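You operate a simulated robot arm through the tools that you are given. There is no shell and no other tool. Be economical: measure what you need, move in short steps, check, and stop when the job is done.

You run a simulated robot arm. Do the job below in one go: nothing can be reset, and whatever is moved stays where it is left.

TASK
Clamp the purple plug in terminal X and give it a tug.
Fine: the orange clamp lever holds it; leave the grey one alone.

It is judged by the outcome, as a careful person would: the job done as asked, and still so three seconds after it is handed in. It fails if anything else is knocked over, pushed out of place, dropped, spilled or broken.

THE ROBOT
A 7-joint arm with a two-finger parallel gripper, fixed in place. Base frame: the origin is at the foot of the arm, x ahead of it, y to its left, z up; the work surface is at about z = 0. Lengths are in cm, angles in rad, forces in N, time in s.
With the tool pointing down near the work surface it reaches from about 24 to 62 cm from the base axis. Its first joint turns from -1.152 to 1.152 rad. Payload 2.6 kg.
The tool frame sits at the grasp point between the pads (the TCP): z along the fingers, y along the line on which they close. The tips reach 3 cm beyond it. The gripper opens to 9.4 cm. The fingers are 2.8 cm wide and 1 cm thick; the gripper's body (5 by 9.6 cm) begins 5.5 cm behind the TCP.
Orientation is that of the tool frame in the base frame, as a unit quaternion [x, y, z, w]. With the fingers straight down and closing along the base's y, the tool's x points along the base's -x, its y along +y and its z along -z.

THE INTERFACE
- The arm moves only by the tool play_rows. Its argument "motion" is a list that holds one entry, the list of rows, each a list of 6 numbers: the shift along the tool's x, y, z in cm, then the turn, a rotation vector about the tool's x, y, z in rad. In form: [[[dx, dy, dz, ax, ay, az], ...]]. A call has 1 to 8 rows; each row is the pose to reach, as a shift and turn from the pose commanded when the call began, along the tool's axes at that moment. "gripper" is the gripper command, from -1 (fully open) to 1 (shut), values between in proportion, set as the call begins (left out, the last holds). A row lasts 0.2 s, in which the tool goes at most 5 cm and 0.15 rad; a call with a longer step from one row to the next is refused whole, and so is a gripper value outside its range. Where a pose cannot be reached the arm comes as near as it can. A force on the tool above 90 N (or 10 N above the force at the start of the call, whichever is more), or a blocked arm, ends the call early, and 0.2 s more pass. The fingers move at their own pace (about 7.2 cm/s each) and stop on an object; they squeeze with about 40 N. The grip force told is the motor's: it shows also when the fingers shut on nothing. Time passes only in rows, and 0.2 s behind the last, so rows that repeat a pose let the fingers close. The reply holds the time, the measured pose of the TCP, the force on the tool along the base axes, the opening and the grip force, in the units named above and with some noise, with the torque about the TCP (base axes, N m) and any sound that the robot's microphone picked up, and new pictures: "show" is both (left out), scene, wrist or none.
- Cameras (640 x 400 px; columns grow to the right, rows downward): "scene" is fixed at [4.16, 45.2, 57.1]; the picture's right is [-0.66, -0.75, 0.00], its down [-0.37, 0.33, -0.87] and it looks along [0.65, -0.57, -0.49] (base axes); focal length 365 px, centre (320, 200). "wrist" rides on the gripper at [7.6, 1.4, -10.2] in the tool frame; the picture's right is [-0.18, 0.98, 0.00], its down [-0.75, -0.14, -0.64] and it looks along [-0.63, -0.12, 0.77] (tool axes); focal length 243 px, centre (320, 200). There is no depth. A picture from a camera that has moved, and an enlarged one, comes with that camera's place and axes in the base frame and with its lens. The place of the scene camera against the robot may be out by one fixed shift of up to 1.8 cm in any direction.
- zoom(camera, box): a new picture of the part [left, top, right, bottom] of that camera's present view, enlarged. The clock stands still meanwhile.
- job_done(): hands the job in; it is judged then, once.

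Work in short steps. Places have to be worked out from the pictures, the camera data and where the tool is seen: move nearer, look again, correct. Check each grasp and each placing, and mend what went wrong. You have 120 turns and 200 pictures in all, those below and enlarged ones among them. Open the gripper and draw the arm clear of the work before you hand the job in, unless the task says otherwise; then end with one line.

The tools are called as a command line: name --argument value ..., lists and objects as JSON in quotes. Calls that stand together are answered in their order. play_rows: Moves the arm, as the interface text tells. Its arguments: {"type":"object","properties":{"motion":{"type":"array"},"gripper":{"type":"number"},"show":{"type":"string","enum":["both","scene","wrist","none"]}},"required":["motion"]} The other tools are called the same way: zoom (camera, box) takes an enlarged picture of a part of a camera's view; job_done () hands the job in.

At the start:

```text
time: 0.0
eef_pos: [30.77, 16.46, 34.52]
tool_rot: [0.0, 1.0, 0.0, -0.001]
contact_force: [-0.9, 0.3, 0.5]
moment: [-0.01, -0.03, -0.01]
gripper_width: 9.38
grip_force: 0.1
```

scene: 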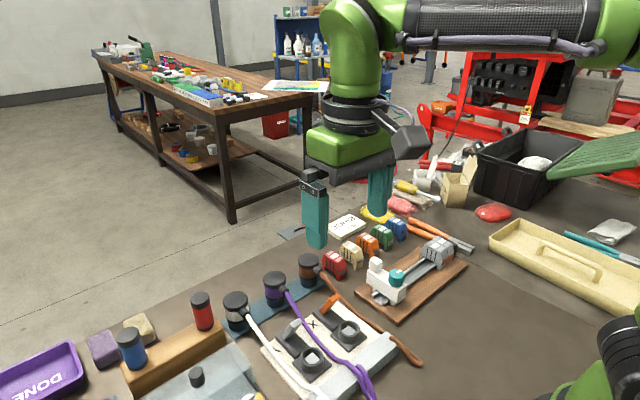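
wrist: 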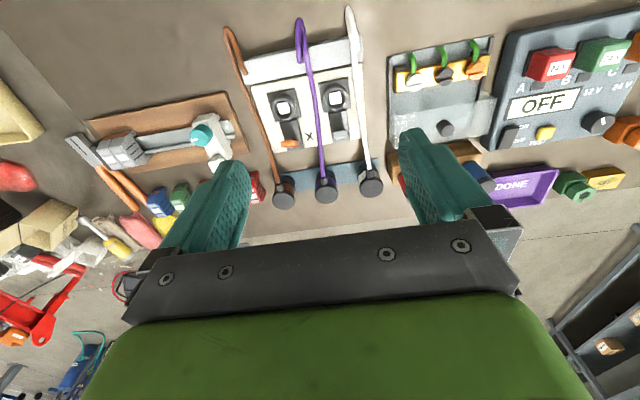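

I'll begin with enlarged views of the terminal block and the plugs.

zoom --camera "scene" --box '[200, 230, 440, 400]'

zoom --camera "wrist" --box '[210, 0, 400, 220]'

```text
2.35 times, centred on (320, 315) of scene
camera zoom: at [4.16, 45.2, 57.1], right [-0.66, -0.75, 0.0], down [-0.37, 0.33, -0.87], along [0.65, -0.57, -0.49], focal length 860 px, centre (320, -71)
```

zoom: 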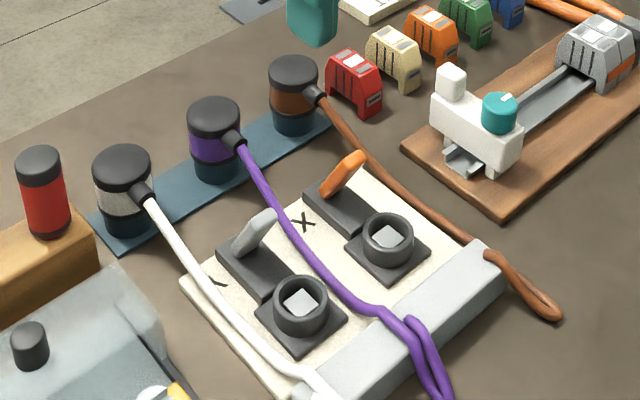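

```text
1.82 times, centred on (305, 110) of wrist
camera zoom: at [23.3, 17.92, 44.8], right [0.18, 0.98, 0.0], down [0.75, -0.14, 0.64], along [0.63, -0.12, -0.77], focal length 441 px, centre (347, 364)
```

zoom: 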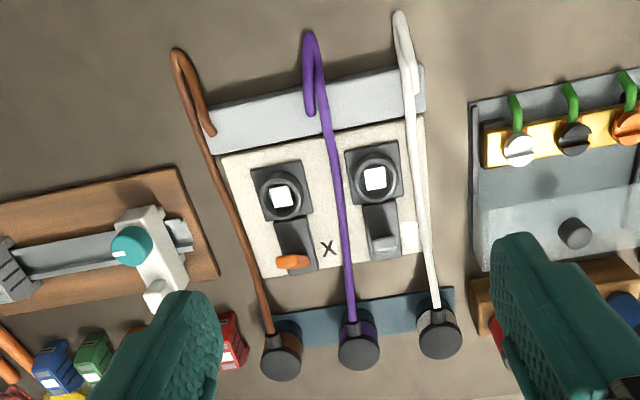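

The purple plug stands in the middle of the rack at about (53, 14), and terminal X with the orange lever is at about (37–42, 9). I'll move closer to see how the lever and sockets work.

play_rows --motion '[[[0, -2, 4, 0, 0, 0], [0, -4, 8, 0, 0, 0], [0, -5.5, 12, 0, 0, 0], [0, -5.5, 12, 0, 0, 0]]]' --show "wrist"

```text
time: 1.0
eef_pos: [30.88, 10.77, 22.45]
tool_rot: [0.001, 1.0, -0.001, 0.0]
contact_force: [0.5, -0.3, -0.4]
moment: [-0.01, 0.0, 0.0]
gripper_width: 9.39
grip_force: 0.1
camera wrist: at [23.36, 12.39, 32.78], right [0.19, 0.98, 0.0], down [0.75, -0.14, 0.64], along [0.63, -0.12, -0.77], focal length 243 px, centre (320, 200)
```

wrist: 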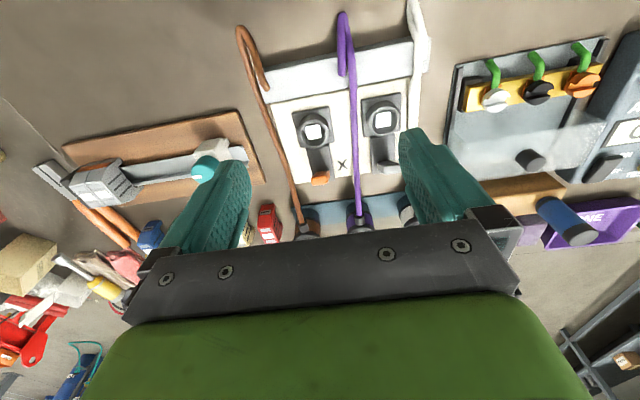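

zoom --camera "wrist" --box '[230, 70, 430, 250]'

zoom --camera "scene" --box '[280, 280, 400, 380]'

```text
2.22 times, centred on (330, 160) of wrist
camera zoom: at [23.36, 12.39, 32.78], right [0.19, 0.98, 0.0], down [0.75, -0.14, 0.64], along [0.63, -0.12, -0.77], focal length 539 px, centre (298, 289)
```

zoom: 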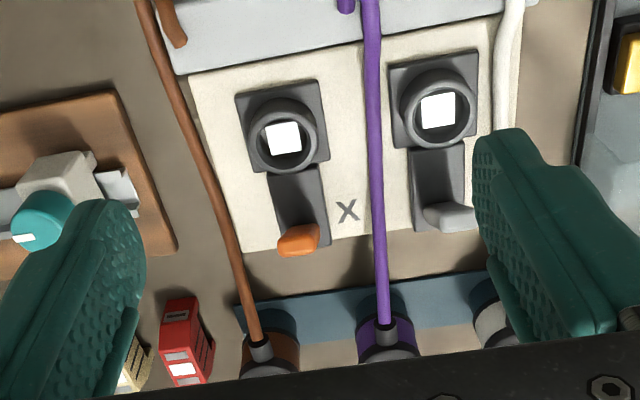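

```text
4.00 times, centred on (340, 330) of scene
camera zoom: at [4.16, 45.2, 57.1], right [-0.66, -0.75, 0.0], down [-0.37, 0.33, -0.87], along [0.65, -0.57, -0.49], focal length 1461 px, centre (240, -320)
```

zoom: 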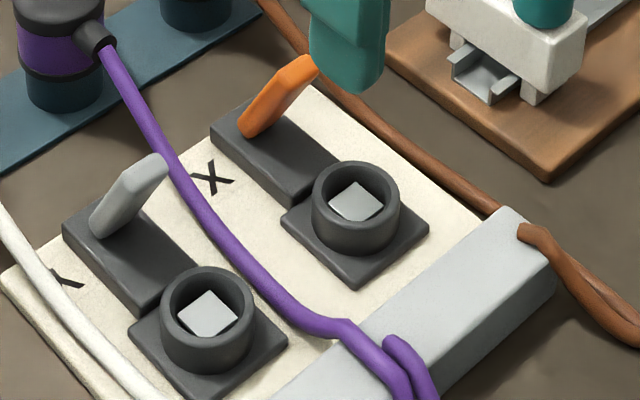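

Terminal X, with the orange lever, has its ring at about (36.5, 9, 2.5). The purple plug's cap is at about (52.5, 13.5, 7), so I'll move above it and look.

play_rows --motion '[[[-4.5, 0.6, 0, 0, 0, 0], [-9, 1.2, 1, 0, 0, 0], [-13.5, 1.8, 2.5, 0, 0, 0], [-17.5, 2.4, 4, 0, 0, 0], [-21, 2.7, 6, 0, 0, 0], [-21, 2.7, 6, 0, 0, 0]]]'

```text
time: 2.4
eef_pos: [51.87, 13.63, 16.75]
tool_rot: [0.0, 1.0, 0.001, 0.0]
contact_force: [1.2, 0.5, 0.9]
moment: [0.02, 0.02, 0.04]
gripper_width: 9.38
grip_force: 0.0
camera wrist: at [44.39, 15.13, 26.87], right [0.18, 0.98, 0.0], down [0.75, -0.14, 0.64], along [0.63, -0.12, -0.77], focal length 243 px, centre (320, 200)
```

scene: 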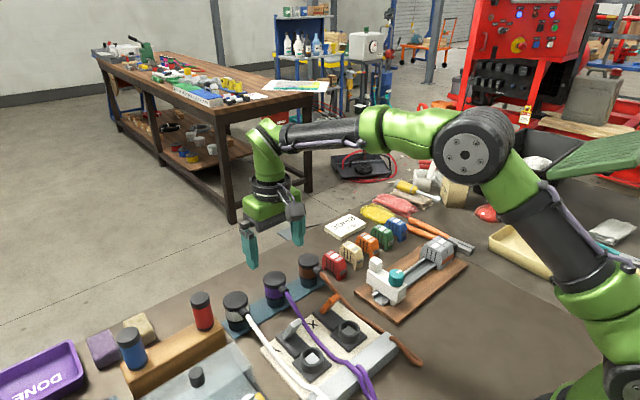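
wrist: 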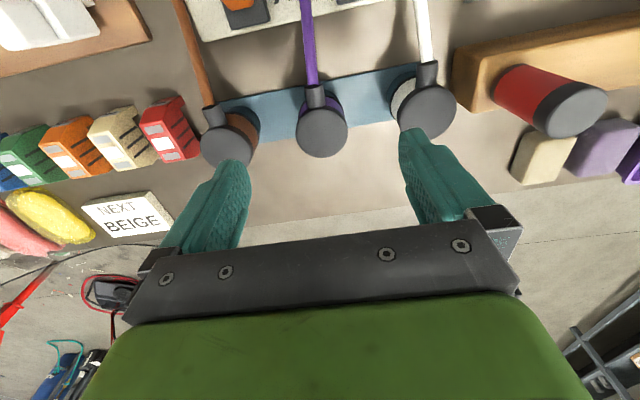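

The cap appears at about (53.4, 13.5). I'll go down to z=12 and check again.

play_rows --motion '[[[-1, 0, 2.5, 0, 0, 0], [-1.5, -0.1, 4.7, 0, 0, 0], [-1.5, -0.1, 4.7, 0, 0, 0]]]'

zoom --camera "scene" --box '[200, 220, 340, 340]'

```text
time: 3.2
eef_pos: [53.31, 13.52, 11.83]
tool_rot: [0.0, 1.0, 0.0, 0.0]
contact_force: [-0.3, 0.9, -0.3]
moment: [0.0, -0.02, -0.02]
gripper_width: 9.36
grip_force: 0.1
camera wrist: at [45.82, 15.0, 22.12], right [0.19, 0.98, 0.0], down [0.75, -0.14, 0.64], along [0.63, -0.12, -0.77], focal length 243 px, centre (320, 200)
```

scene: 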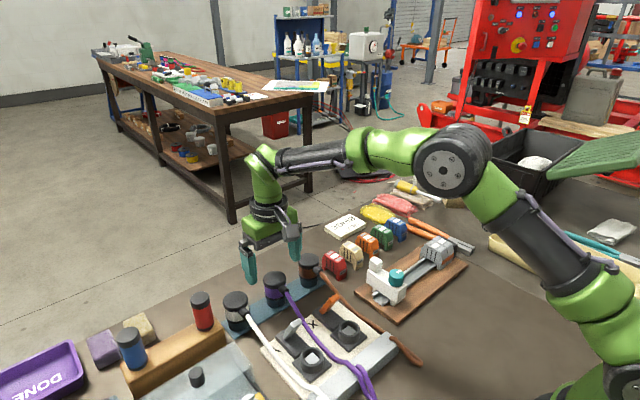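
wrist: 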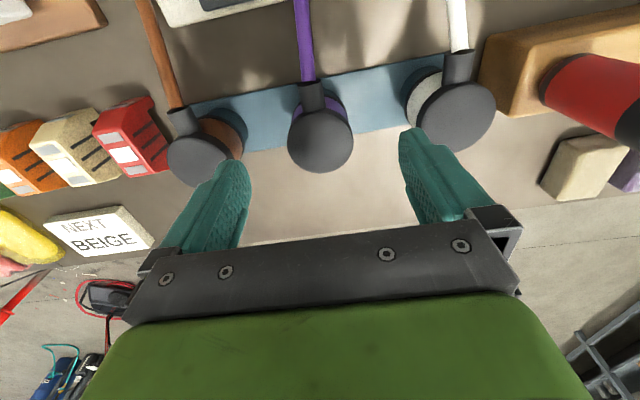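

```text
3.33 times, centred on (270, 280) of scene
camera zoom: at [4.16, 45.2, 57.1], right [-0.66, -0.75, 0.0], down [-0.37, 0.33, -0.87], along [0.65, -0.57, -0.49], focal length 1218 px, centre (487, -67)
```

zoom: 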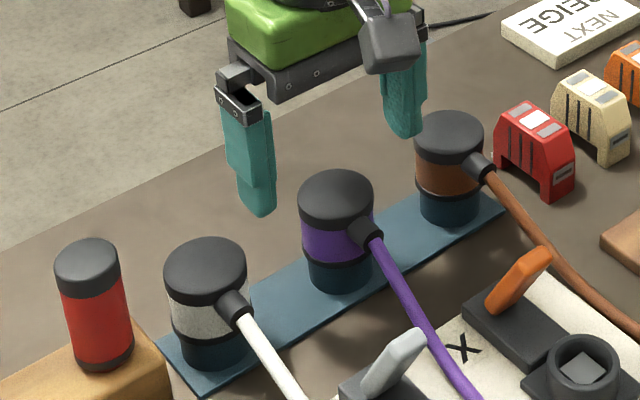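

The cap top is at z≈7.5 with its axis near (52.9, 13.6) and a diameter of about 4.2. I'll narrow the gripper to about 7 cm to clear the neighbours and descend.

play_rows --motion '[[[0.4, 0.1, 0, 0, 0, 0], [0.4, 0.1, 0, 0, 0, 0], [0.4, 0.1, 2, 0, 0, 0], [0.4, 0.1, 3, 0, 0, 0], [0.4, 0.1, 3, 0, 0, 0]]]' --gripper -0.49

zoom --camera "scene" --box '[200, 220, 340, 340]'

```text
time: 4.4
eef_pos: [53.02, 13.53, 8.82]
tool_rot: [0.001, 1.0, 0.001, 0.0]
contact_force: [-0.7, 1.0, 0.2]
moment: [-0.03, -0.01, -0.01]
gripper_width: 6.99
grip_force: 0.0
camera wrist: at [45.41, 15.09, 19.06], right [0.19, 0.98, 0.0], down [0.75, -0.14, 0.64], along [0.63, -0.12, -0.77], focal length 243 px, centre (320, 200)
```

scene: 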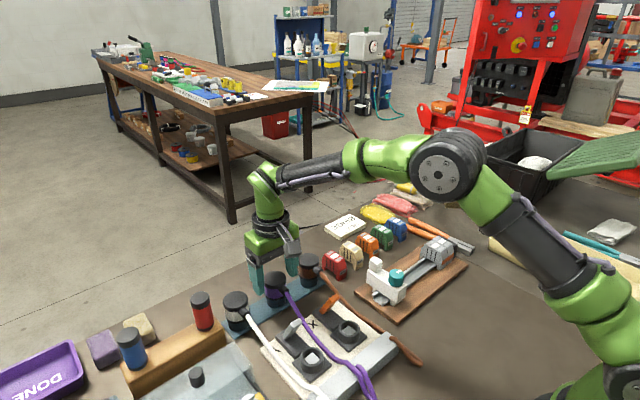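
wrist: 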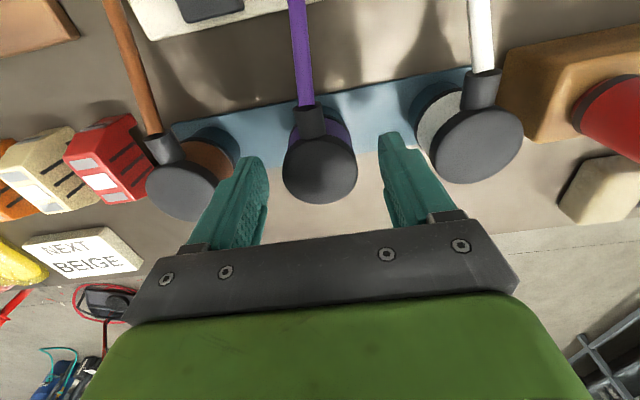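

```text
3.33 times, centred on (270, 280) of scene
camera zoom: at [4.16, 45.2, 57.1], right [-0.66, -0.75, 0.0], down [-0.37, 0.33, -0.87], along [0.65, -0.57, -0.49], focal length 1218 px, centre (487, -67)
```

zoom: 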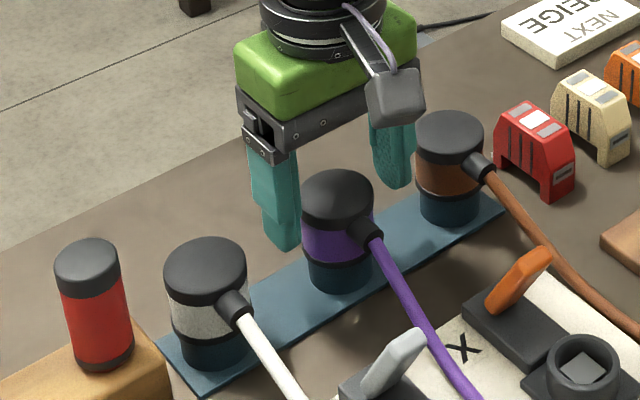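

The lateral alignment is good and the plug's x is about 52.65. I'll lower to z≈5.9 and close.

play_rows --motion '[[[0.3, 0.1, 1.5, 0, 0, 0], [0.35, 0.1, 2.9, 0, 0, 0], [0.35, 0.1, 2.9, 0, 0, 0]]]'

zoom --camera "scene" --box '[200, 220, 340, 340]'

```text
time: 5.2
eef_pos: [52.64, 13.78, 5.85]
tool_rot: [0.0, 1.0, 0.0, 0.0]
contact_force: [-0.3, 0.2, 0.8]
moment: [-0.04, -0.02, 0.03]
gripper_width: 7.02
grip_force: 0.0
camera wrist: at [45.06, 15.22, 16.19], right [0.18, 0.98, 0.0], down [0.75, -0.14, 0.64], along [0.63, -0.12, -0.77], focal length 243 px, centre (320, 200)
```

scene: 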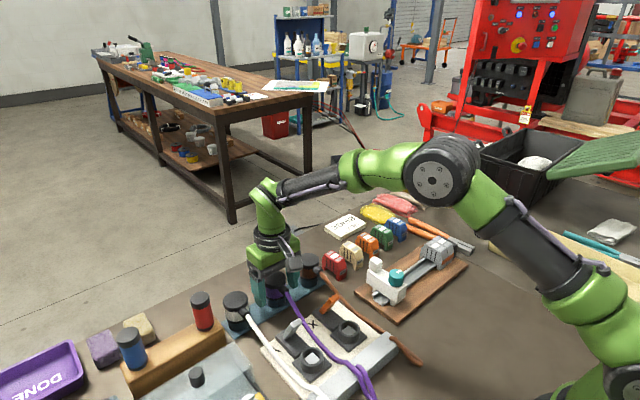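
wrist: 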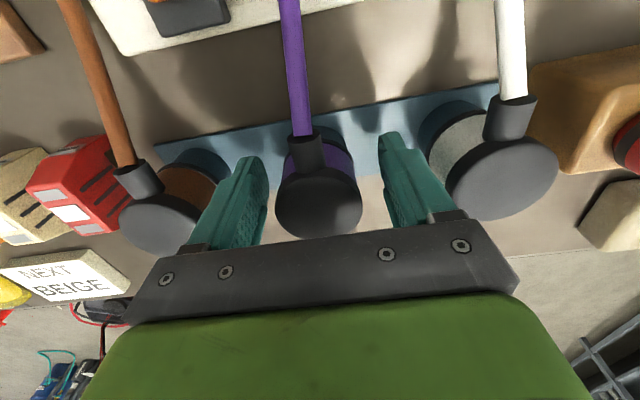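

```text
3.33 times, centred on (270, 280) of scene
camera zoom: at [4.16, 45.2, 57.1], right [-0.66, -0.75, 0.0], down [-0.37, 0.33, -0.87], along [0.65, -0.57, -0.49], focal length 1218 px, centre (487, -67)
```

zoom: 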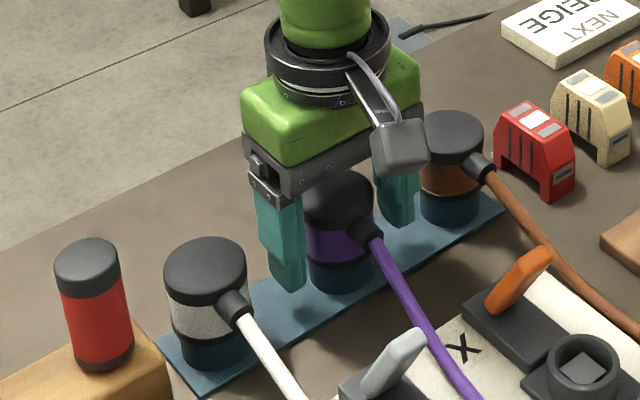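

The fingers straddle the plug, centred. Closing the gripper.

play_rows --motion '[[[0, 0, 0, 0, 0, 0], [0, 0, 0, 0, 0, 0], [0, 0, 0, 0, 0, 0]]]' --gripper 1 --show "none"

```text
time: 6.0
eef_pos: [52.66, 13.71, 5.81]
tool_rot: [0.001, 1.0, 0.0, 0.0]
contact_force: [-1.2, -5.2, 1.3]
moment: [-0.09, -0.01, -0.03]
gripper_width: 4.77
grip_force: 40.3
```

Gripped at 4.77 cm. Lifting slowly, straight up.

play_rows --motion '[[[0, 0, -0.7, 0, 0, 0], [0, 0, -1.5, 0, 0, 0], [0, 0, -2.5, 0, 0, 0], [0, 0, -4, 0, 0, 0], [0, 0, -6, 0, 0, 0], [0, 0, -6, 0, 0, 0]]]'

zoom --camera "scene" --box '[200, 220, 400, 400]'

```text
time: 7.4
eef_pos: [52.61, 13.69, 11.99]
tool_rot: [0.0, 1.0, 0.001, 0.0]
contact_force: [-0.7, 0.0, -1.6]
moment: [-0.01, 0.02, -0.03]
gripper_width: 4.78
grip_force: 40.1
camera wrist: at [45.08, 15.2, 22.27], right [0.18, 0.98, 0.0], down [0.75, -0.14, 0.64], along [0.63, -0.12, -0.77], focal length 243 px, centre (320, 200)
```

scene: 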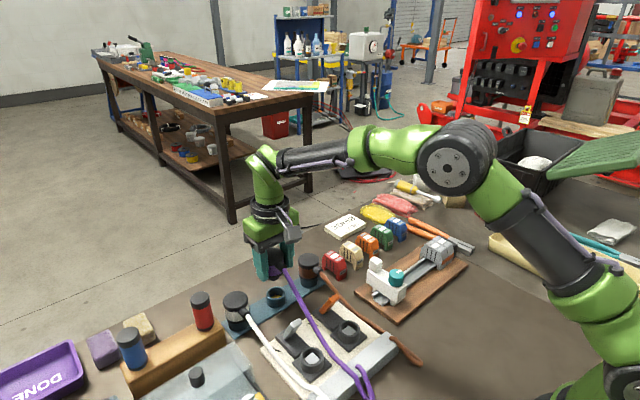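
wrist: 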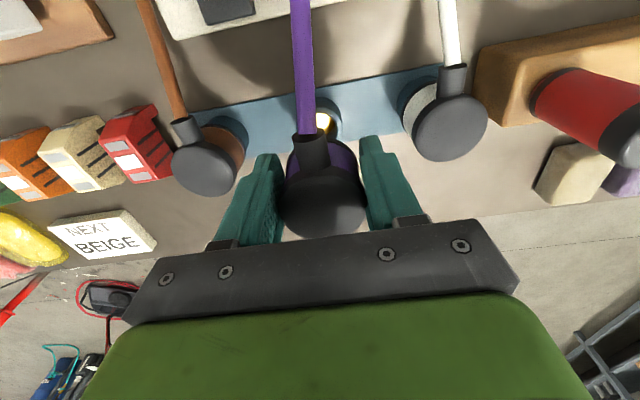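

```text
2.22 times, centred on (300, 310) of scene
camera zoom: at [4.16, 45.2, 57.1], right [-0.66, -0.75, 0.0], down [-0.37, 0.33, -0.87], along [0.65, -0.57, -0.49], focal length 812 px, centre (364, -44)
```

zoom: 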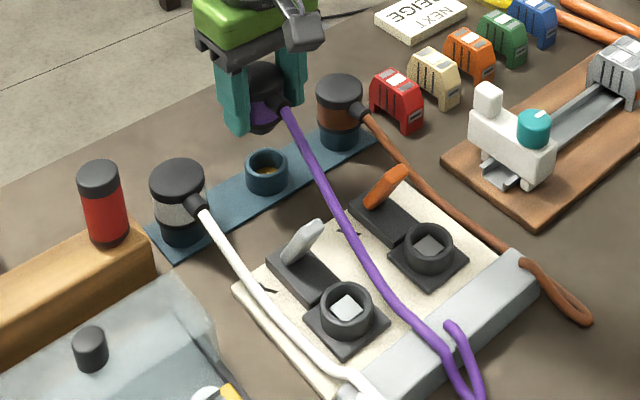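

The plug is out, and the empty holder sits directly beneath it in the wrist view at about (325, 122). That gives a reference for aligning over a socket. Moving at z≈14 to above X at about (36.4, 8.8).

play_rows --motion '[[[1, 0, -2, 0, 0, 0], [4.5, -1.3, -2, 0, 0, 0], [8, -2.5, -2, 0, 0, 0], [11.5, -3.7, -2, 0, 0, 0], [14.5, -4.6, -2, 0, 0, 0], [16.2, -4.9, -1, 0, 0, 0], [16.2, -4.9, 0, 0, 0, 0], [16.2, -4.9, 0, 0, 0, 0]]]'

zoom --camera "scene" --box '[240, 250, 420, 400]'

```text
time: 9.2
eef_pos: [36.3, 8.86, 11.86]
tool_rot: [0.001, 1.0, 0.0, 0.0]
contact_force: [0.2, -0.5, -1.3]
moment: [0.02, 0.0, -0.01]
gripper_width: 4.78
grip_force: 40.2
camera wrist: at [28.82, 10.28, 22.16], right [0.19, 0.98, 0.0], down [0.75, -0.14, 0.64], along [0.63, -0.12, -0.77], focal length 243 px, centre (320, 200)
```

scene: 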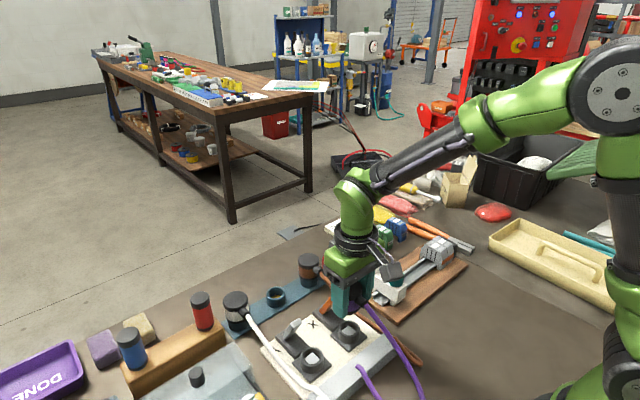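
wrist: 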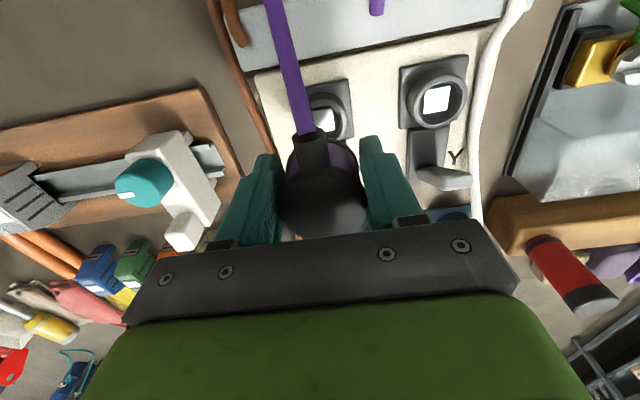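

```text
2.67 times, centred on (330, 325) of scene
camera zoom: at [4.16, 45.2, 57.1], right [-0.66, -0.75, 0.0], down [-0.37, 0.33, -0.87], along [0.65, -0.57, -0.49], focal length 974 px, centre (293, -133)
```

zoom: 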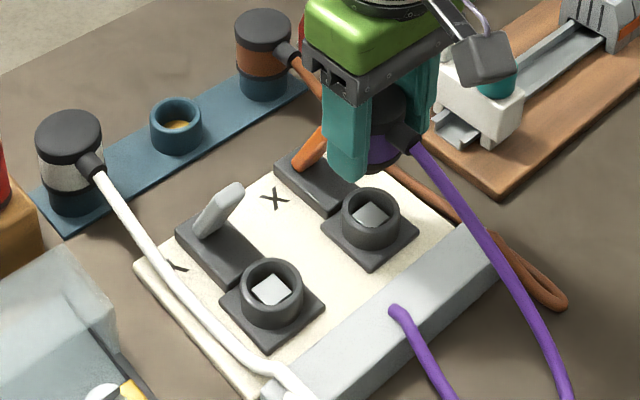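

zoom --camera "wrist" --box '[260, 70, 390, 170]'

zoom --camera "scene" --box '[310, 260, 400, 350]'

```text
4.00 times, centred on (325, 120) of wrist
camera zoom: at [28.82, 10.28, 22.16], right [0.19, 0.98, 0.0], down [0.75, -0.14, 0.64], along [0.63, -0.12, -0.77], focal length 970 px, centre (300, 520)
```

zoom: 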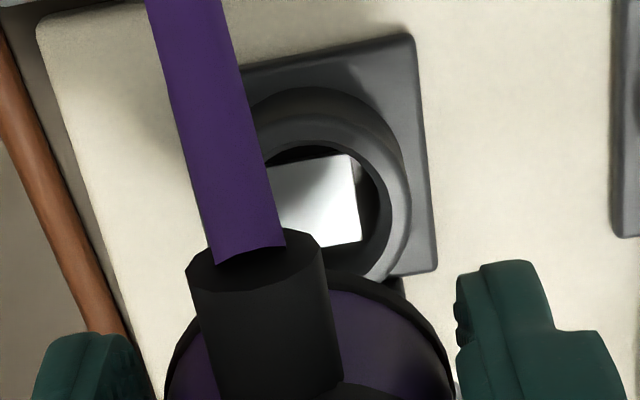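

```text
4.44 times, centred on (355, 305) of scene
camera zoom: at [4.16, 45.2, 57.1], right [-0.66, -0.75, 0.0], down [-0.37, 0.33, -0.87], along [0.65, -0.57, -0.49], focal length 1624 px, centre (164, -267)
```

zoom: 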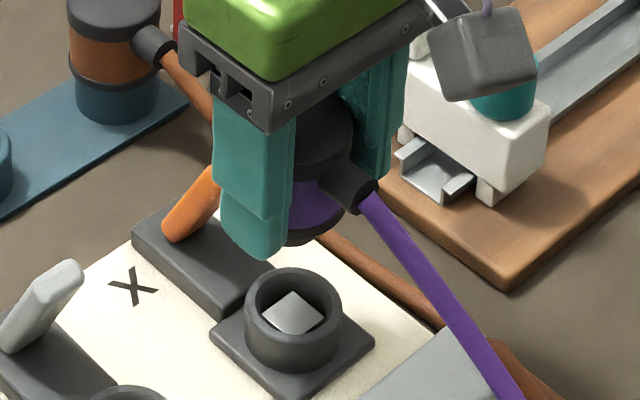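

zoom --camera "wrist" --box '[256, 130, 384, 250]'

```text
3.33 times, centred on (320, 190) of wrist
camera zoom: at [28.82, 10.28, 22.16], right [0.19, 0.98, 0.0], down [0.75, -0.14, 0.64], along [0.63, -0.12, -0.77], focal length 809 px, centre (320, 233)
```

zoom: 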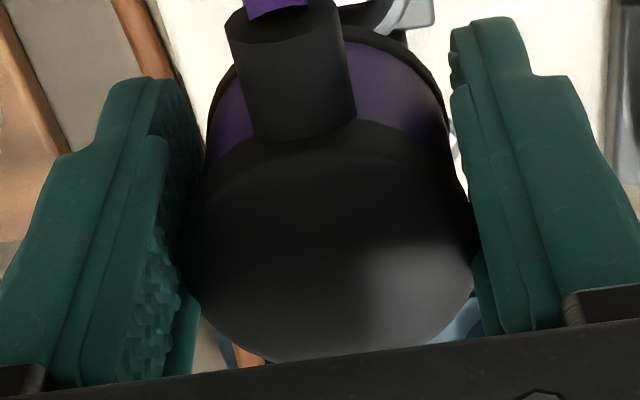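

The plug is about 0.1 cm off the TCP in x and the socket is nearly beneath it. I'll lower to just above the ring and check from the scene camera.

play_rows --motion '[[[0, 0, 1.2, 0, 0, 0], [0, 0, 2.4, 0, 0, 0], [0, 0, 2.4, 0, 0, 0]]]'

zoom --camera "scene" --box '[300, 270, 390, 360]'

zoom --camera "wrist" --box '[260, 80, 390, 180]'

```text
time: 10.0
eef_pos: [36.33, 8.87, 9.5]
tool_rot: [0.002, 1.0, 0.0, 0.0]
contact_force: [0.4, -0.3, -0.4]
moment: [0.03, 0.01, 0.01]
gripper_width: 4.76
grip_force: 39.6
camera wrist: at [28.86, 10.32, 19.79], right [0.19, 0.98, 0.0], down [0.75, -0.14, 0.64], along [0.63, -0.12, -0.77], focal length 243 px, centre (320, 200)
```

scene: 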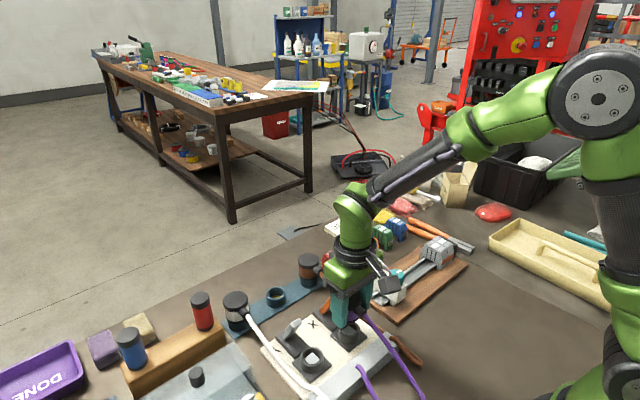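
wrist: 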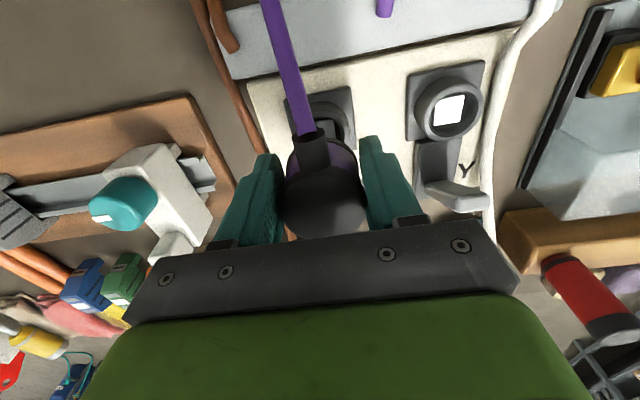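

```text
4.44 times, centred on (345, 315) of scene
camera zoom: at [4.16, 45.2, 57.1], right [-0.66, -0.75, 0.0], down [-0.37, 0.33, -0.87], along [0.65, -0.57, -0.49], focal length 1624 px, centre (209, -311)
```

zoom: 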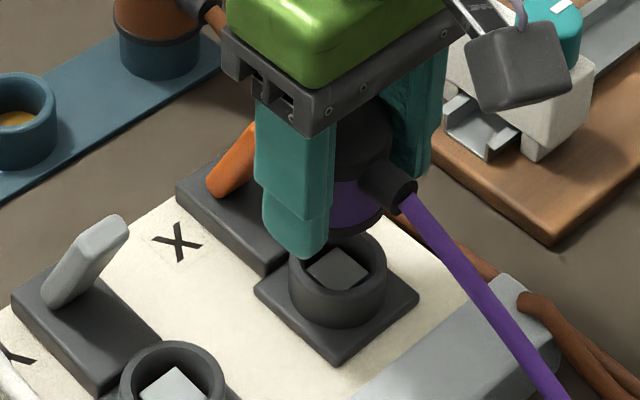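

```text
4.00 times, centred on (325, 130) of wrist
camera zoom: at [28.86, 10.32, 19.79], right [0.19, 0.98, 0.0], down [0.75, -0.14, 0.64], along [0.63, -0.12, -0.77], focal length 970 px, centre (300, 480)
```

zoom: 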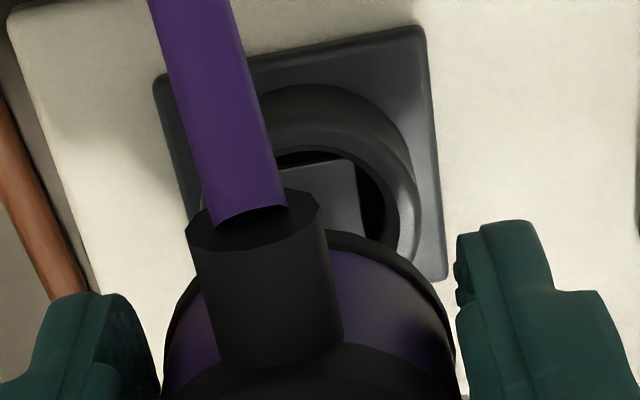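

The plug and ring line up within about 0.1 cm. Descending gently while watching the force.

play_rows --motion '[[[0, 0, 0.6, 0, 0, 0], [0, 0, 1.2, 0, 0, 0], [0, 0, 1.8, 0, 0, 0], [0, 0, 1.8, 0, 0, 0]]]'

zoom --camera "scene" --box '[300, 270, 390, 360]'

```text
time: 11.0
eef_pos: [36.95, 8.89, 8.01]
tool_rot: [0.0, 1.0, 0.001, 0.008]
contact_force: [6.8, -2.2, 39.9]
moment: [-0.12, -0.79, 0.03]
gripper_width: 4.69
grip_force: 40.3
camera wrist: at [29.14, 10.33, 18.24], right [0.18, 0.98, 0.0], down [0.74, -0.14, 0.65], along [0.64, -0.12, -0.76], focal length 243 px, centre (320, 200)
```

scene: 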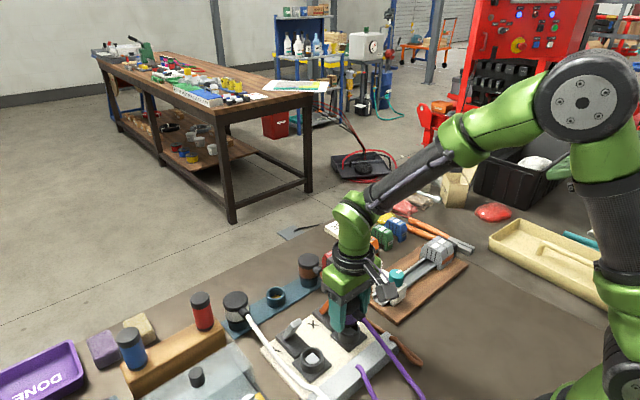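
wrist: 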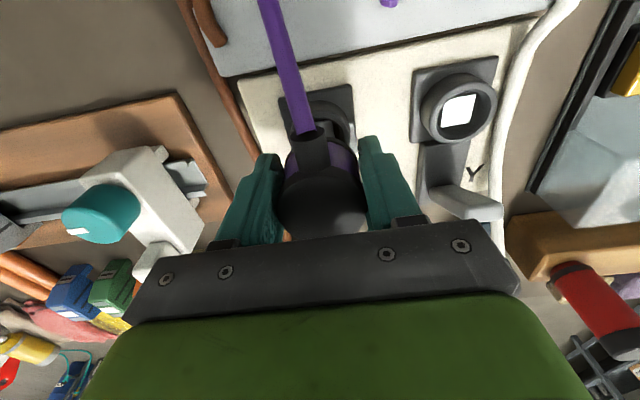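

```text
4.44 times, centred on (345, 315) of scene
camera zoom: at [4.15, 45.2, 57.11], right [-0.66, -0.75, 0.0], down [-0.37, 0.33, -0.87], along [0.65, -0.57, -0.49], focal length 1624 px, centre (209, -311)
```

zoom: 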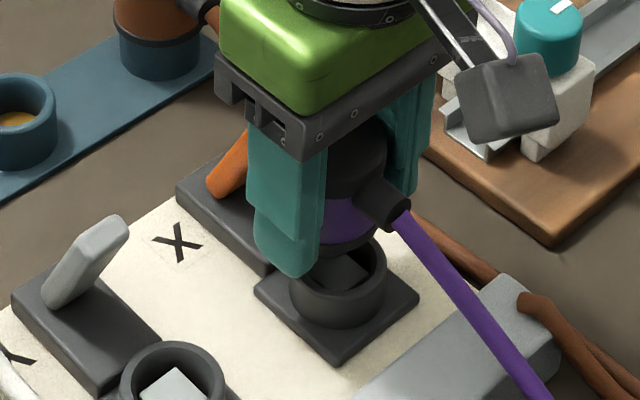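

Contact came early at z≈8, and the tool was deflected +x. I'll back off and inspect the underside of the plug.

play_rows --motion '[[[0, 0, -1.5, 0, 0, 0], [0, 0, -3.8, 0, 0, 0], [0, 0, -3.8, 0, 0, 0]]]'

zoom --camera "scene" --box '[325, 265, 385, 325]'

zoom --camera "wrist" --box '[256, 130, 384, 250]'

```text
time: 11.8
eef_pos: [36.33, 8.94, 11.52]
tool_rot: [0.001, 1.0, 0.0, 0.0]
contact_force: [-0.1, 1.0, -1.1]
moment: [0.0, 0.0, -0.02]
gripper_width: 4.66
grip_force: 40.2
camera wrist: at [28.85, 10.31, 21.77], right [0.19, 0.98, 0.0], down [0.75, -0.14, 0.64], along [0.63, -0.12, -0.77], focal length 243 px, centre (320, 200)
```

scene: 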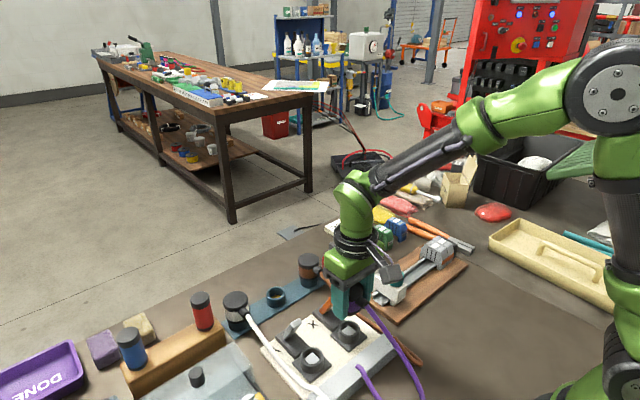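
wrist: 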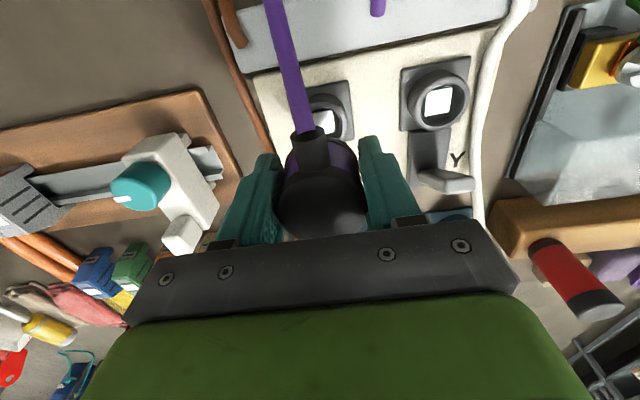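

```text
6.67 times, centred on (355, 295) of scene
camera zoom: at [4.16, 45.2, 57.1], right [-0.66, -0.75, 0.0], down [-0.37, 0.33, -0.87], along [0.65, -0.57, -0.49], focal length 2436 px, centre (87, -433)
```

zoom: 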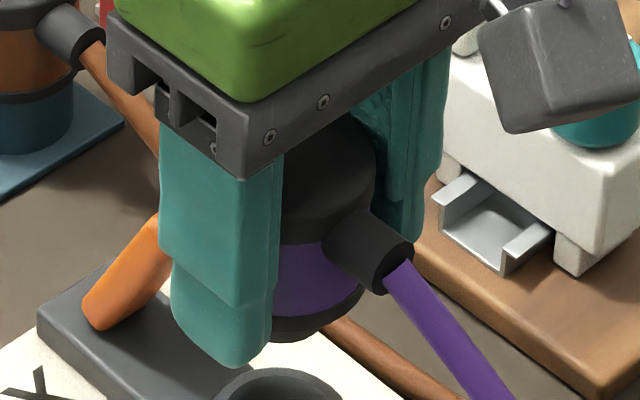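

```text
3.33 times, centred on (320, 190) of wrist
camera zoom: at [28.85, 10.31, 21.77], right [0.19, 0.98, 0.0], down [0.75, -0.14, 0.64], along [0.63, -0.12, -0.77], focal length 809 px, centre (320, 233)
```

zoom: 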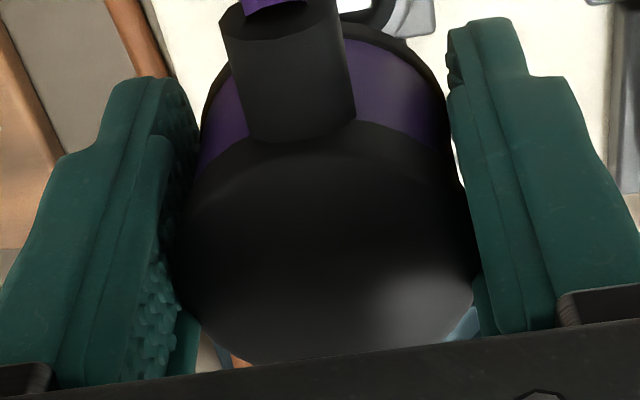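

The contact signature (an upward push on the +x side) suggests the socket is nearer the base and taller than I assumed. I'll triangulate the ring height with a zoom here and another from further back.

zoom --camera "wrist" --box '[300, 50, 480, 160]'

play_rows --motion '[[[3, 0, -0.5, 0, 0, 0], [6, 0, -0.5, 0, 0, 0], [8, 0, -0.5, 0, 0, 0], [8, 0, -0.5, 0, 0, 0]]]'

zoom --camera "wrist" --box '[260, 100, 480, 250]'

zoom --camera "scene" --box '[270, 260, 410, 380]'

```text
3.56 times, centred on (390, 105) of wrist
camera zoom: at [28.85, 10.31, 21.77], right [0.19, 0.98, 0.0], down [0.75, -0.14, 0.64], along [0.63, -0.12, -0.77], focal length 863 px, centre (71, 538)
```

zoom: 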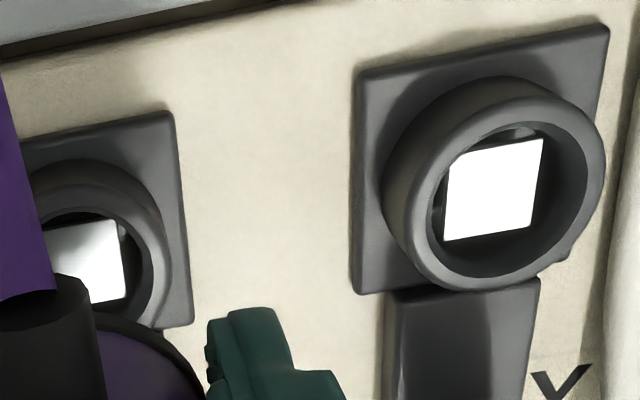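

```text
time: 12.8
eef_pos: [28.43, 8.89, 12.08]
tool_rot: [-0.001, 1.0, 0.001, 0.001]
contact_force: [0.4, -0.1, -1.6]
moment: [-0.01, 0.02, -0.01]
gripper_width: 4.68
grip_force: 40.1
camera wrist: at [20.82, 10.33, 22.33], right [0.18, 0.98, 0.0], down [0.75, -0.14, 0.64], along [0.63, -0.12, -0.77], focal length 243 px, centre (320, 200)
```

scene: 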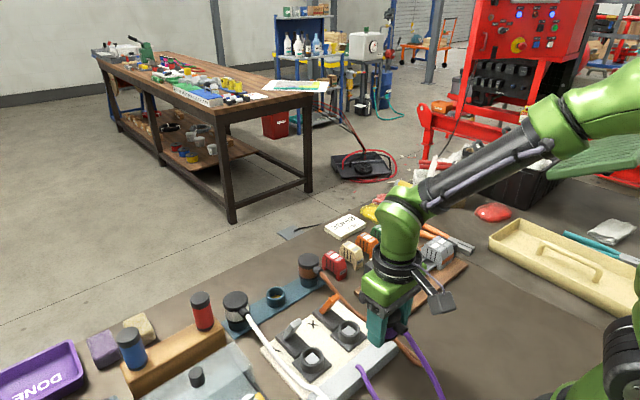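
wrist: 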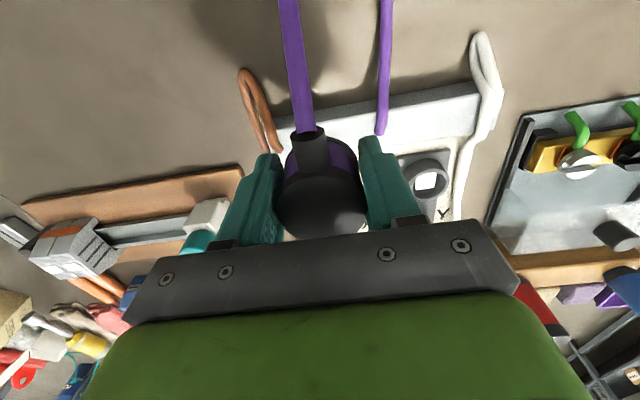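

```text
2.67 times, centred on (370, 175) of wrist
camera zoom: at [20.82, 10.33, 22.33], right [0.18, 0.98, 0.0], down [0.75, -0.14, 0.64], along [0.63, -0.12, -0.77], focal length 647 px, centre (187, 267)
```

zoom: 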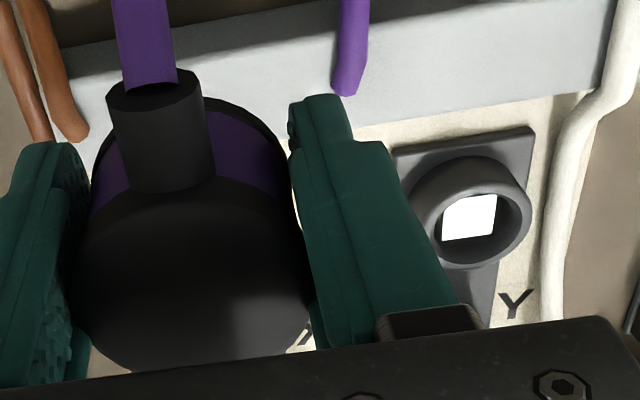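

```text
3.33 times, centred on (340, 320) of scene
camera zoom: at [4.16, 45.2, 57.1], right [-0.66, -0.75, 0.0], down [-0.37, 0.33, -0.87], along [0.65, -0.57, -0.49], focal length 1218 px, centre (253, -200)
```

zoom: 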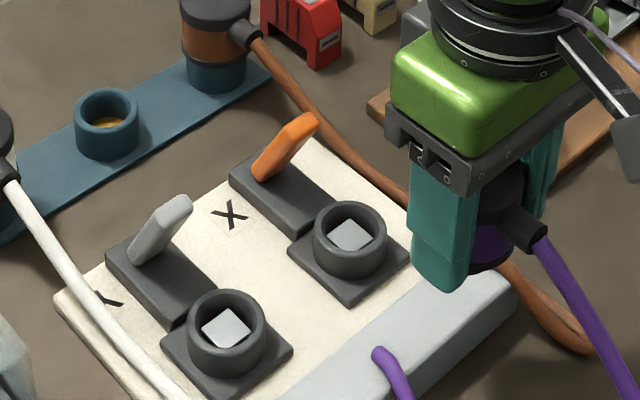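

Both triangulations put the rim at z≈2.6–3. The scene offset from rack holder to X gives a TCP target of about (35.9, 9.05), which is 0.4 cm nearer the base than my first try and matches the contact reading. Moving there and stopping just above the rim.

play_rows --motion '[[[-3, 0, 0, 0, 0, 0], [-6, 0.1, 0, 0, 0, 0], [-7.5, 0.16, 0.5, 0, 0, 0], [-7.5, 0.16, 2, 0, 0, 0], [-7.5, 0.16, 3.2, 0, 0, 0], [-7.5, 0.16, 3.2, 0, 0, 0]]]' --show "none"

zoom --camera "scene" --box '[315, 280, 385, 350]'

zoom --camera "wrist" --box '[260, 80, 390, 180]'

```text
time: 14.2
eef_pos: [35.8, 8.99, 8.81]
tool_rot: [0.001, 1.0, -0.001, 0.0]
contact_force: [-0.5, -0.2, -1.5]
moment: [0.01, 0.01, -0.02]
gripper_width: 4.65
grip_force: 39.9
```

```text
5.71 times, centred on (350, 315) of scene
camera zoom: at [4.16, 45.2, 57.1], right [-0.66, -0.75, 0.0], down [-0.37, 0.33, -0.87], along [0.65, -0.57, -0.49], focal length 2088 px, centre (149, -457)
```

zoom: 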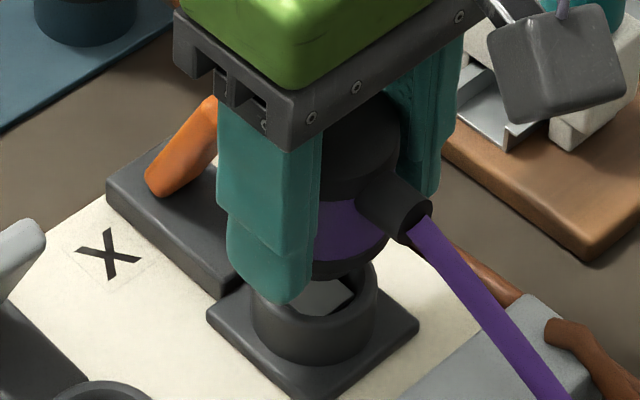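

```text
4.00 times, centred on (325, 130) of wrist
camera zoom: at [28.33, 10.46, 19.07], right [0.18, 0.98, 0.0], down [0.75, -0.14, 0.64], along [0.63, -0.12, -0.77], focal length 970 px, centre (300, 480)
```

zoom: 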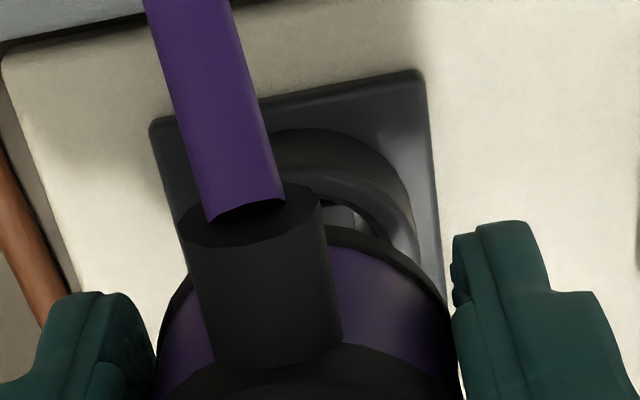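

zoom --camera "scene" --box '[335, 310, 371, 340]'

```text
13.33 times, centred on (353, 325) of scene
camera zoom: at [4.16, 45.2, 57.1], right [-0.66, -0.75, 0.0], down [-0.37, 0.33, -0.87], along [0.65, -0.57, -0.49], focal length 4871 px, centre (-120, -1467)
```

zoom: 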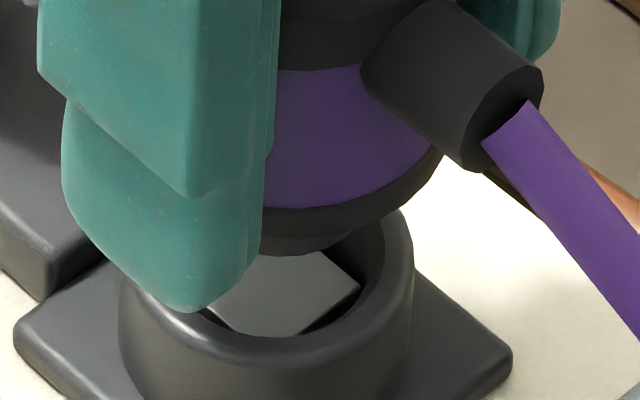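

zoom --camera "scene" --box '[292, 340, 334, 375]'

zoom --camera "wrist" --box '[395, 60, 515, 160]'

zoom --camera "scene" --box '[255, 275, 297, 310]'

```text
11.43 times, centred on (313, 358) of scene
camera zoom: at [4.16, 45.2, 57.1], right [-0.66, -0.75, 0.0], down [-0.37, 0.33, -0.87], along [0.65, -0.57, -0.49], focal length 4175 px, centre (400, -1600)
```

zoom: 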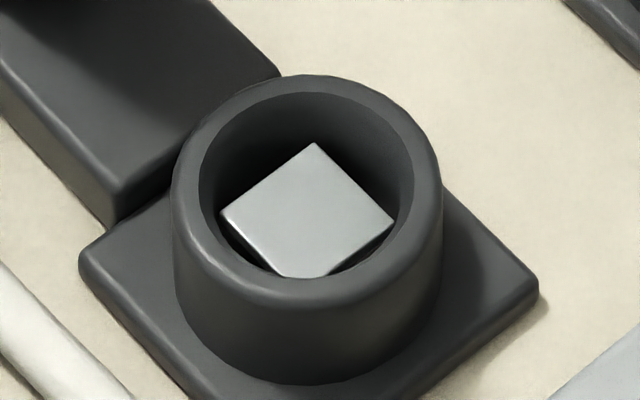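

```text
4.00 times, centred on (455, 110) of wrist
camera zoom: at [28.33, 10.46, 19.07], right [0.18, 0.98, 0.0], down [0.75, -0.14, 0.64], along [0.63, -0.12, -0.77], focal length 970 px, centre (-220, 560)
```

zoom: 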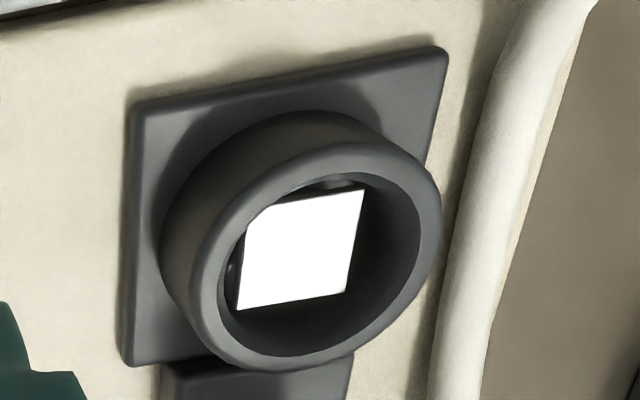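

```text
11.43 times, centred on (276, 292) of scene
camera zoom: at [4.16, 45.2, 57.1], right [-0.66, -0.75, 0.0], down [-0.37, 0.33, -0.87], along [0.65, -0.57, -0.49], focal length 4175 px, centre (823, -857)
```

zoom: 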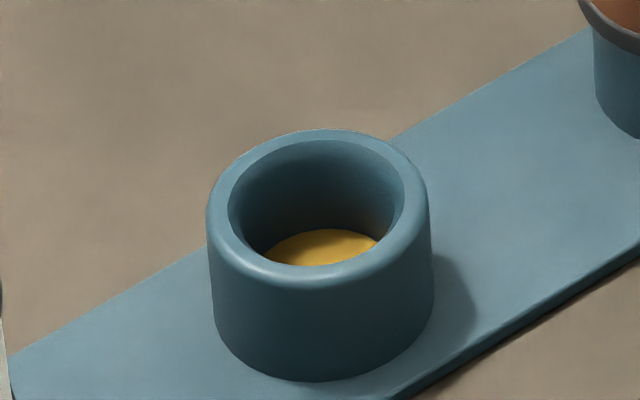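

The evidence favours a rim at z≈3.8 with the plug centred near here. I'll probe down gently and read the contact.

play_rows --motion '[[[0, 0, 0.4, 0, 0, 0], [0, 0, 0.8, 0, 0, 0], [0, 0, 1.1, 0, 0, 0], [0, 0, 1.1, 0, 0, 0]]]' --show "none"

zoom --camera "scene" --box '[335, 310, 371, 340]'

zoom --camera "wrist" --box '[260, 80, 390, 180]'

```text
time: 15.2
eef_pos: [35.89, 8.92, 7.65]
tool_rot: [-0.001, 1.0, -0.001, 0.0]
contact_force: [-0.2, 0.0, -1.6]
moment: [0.02, 0.01, -0.01]
gripper_width: 4.69
grip_force: 39.9
```

```text
13.33 times, centred on (353, 325) of scene
camera zoom: at [4.16, 45.2, 57.1], right [-0.66, -0.75, 0.0], down [-0.37, 0.33, -0.87], along [0.65, -0.57, -0.49], focal length 4871 px, centre (-120, -1467)
```

zoom: 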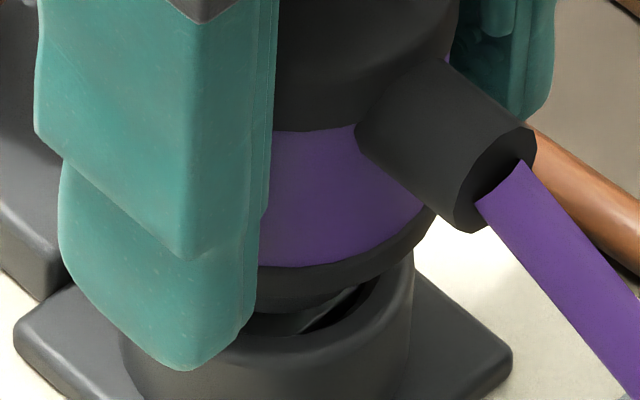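

```text
4.00 times, centred on (325, 130) of wrist
camera zoom: at [28.34, 10.48, 17.98], right [0.18, 0.98, 0.0], down [0.75, -0.14, 0.64], along [0.63, -0.12, -0.77], focal length 970 px, centre (300, 480)
```

zoom: 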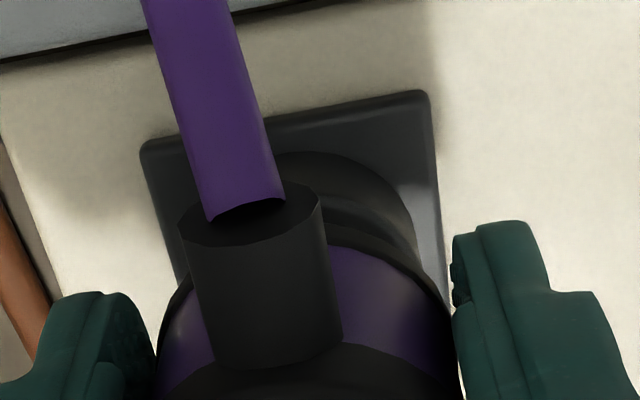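

There is no contact at z=7.65, so the earlier obstruction is cleared and the stub is entering the ring. Continuing down.

play_rows --motion '[[[0, 0, 0.3, 0, 0, 0], [0, 0, 0.6, 0, 0, 0], [0, 0, 0.9, 0, 0, 0], [0, 0, 0.9, 0, 0, 0]]]' --show "none"

zoom --camera "scene" --box '[325, 300, 373, 340]'

zoom --camera "wrist" --box '[260, 80, 390, 180]'

```text
time: 16.2
eef_pos: [36.17, 9.0, 7.15]
tool_rot: [0.0, 1.0, 0.002, 0.006]
contact_force: [2.2, -0.8, 40.2]
moment: [-0.06, -0.5, 0.01]
gripper_width: 4.61
grip_force: 39.6
```

```text
10.00 times, centred on (349, 320) of scene
camera zoom: at [4.15, 45.2, 57.11], right [-0.66, -0.75, 0.0], down [-0.37, 0.33, -0.87], along [0.65, -0.57, -0.49], focal length 3653 px, centre (30, -1000)
```

zoom: 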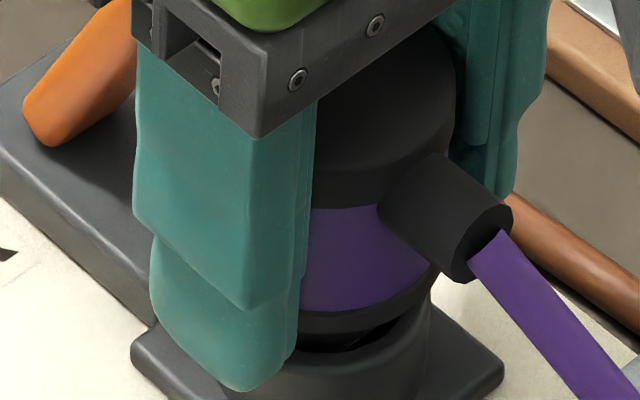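

```text
4.00 times, centred on (325, 130) of wrist
camera zoom: at [28.52, 10.5, 17.27], right [0.18, 0.98, 0.0], down [0.75, -0.14, 0.65], along [0.64, -0.12, -0.76], focal length 970 px, centre (300, 480)
```

zoom: 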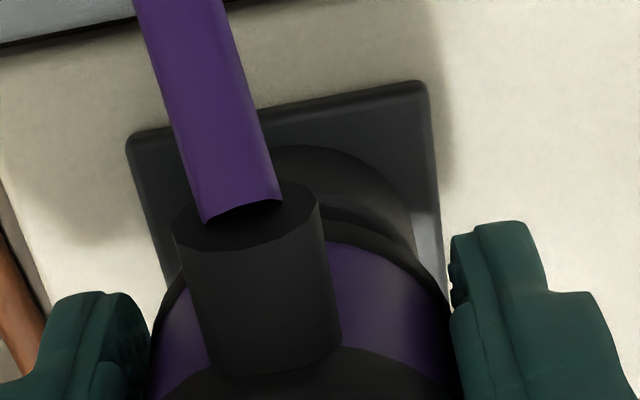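

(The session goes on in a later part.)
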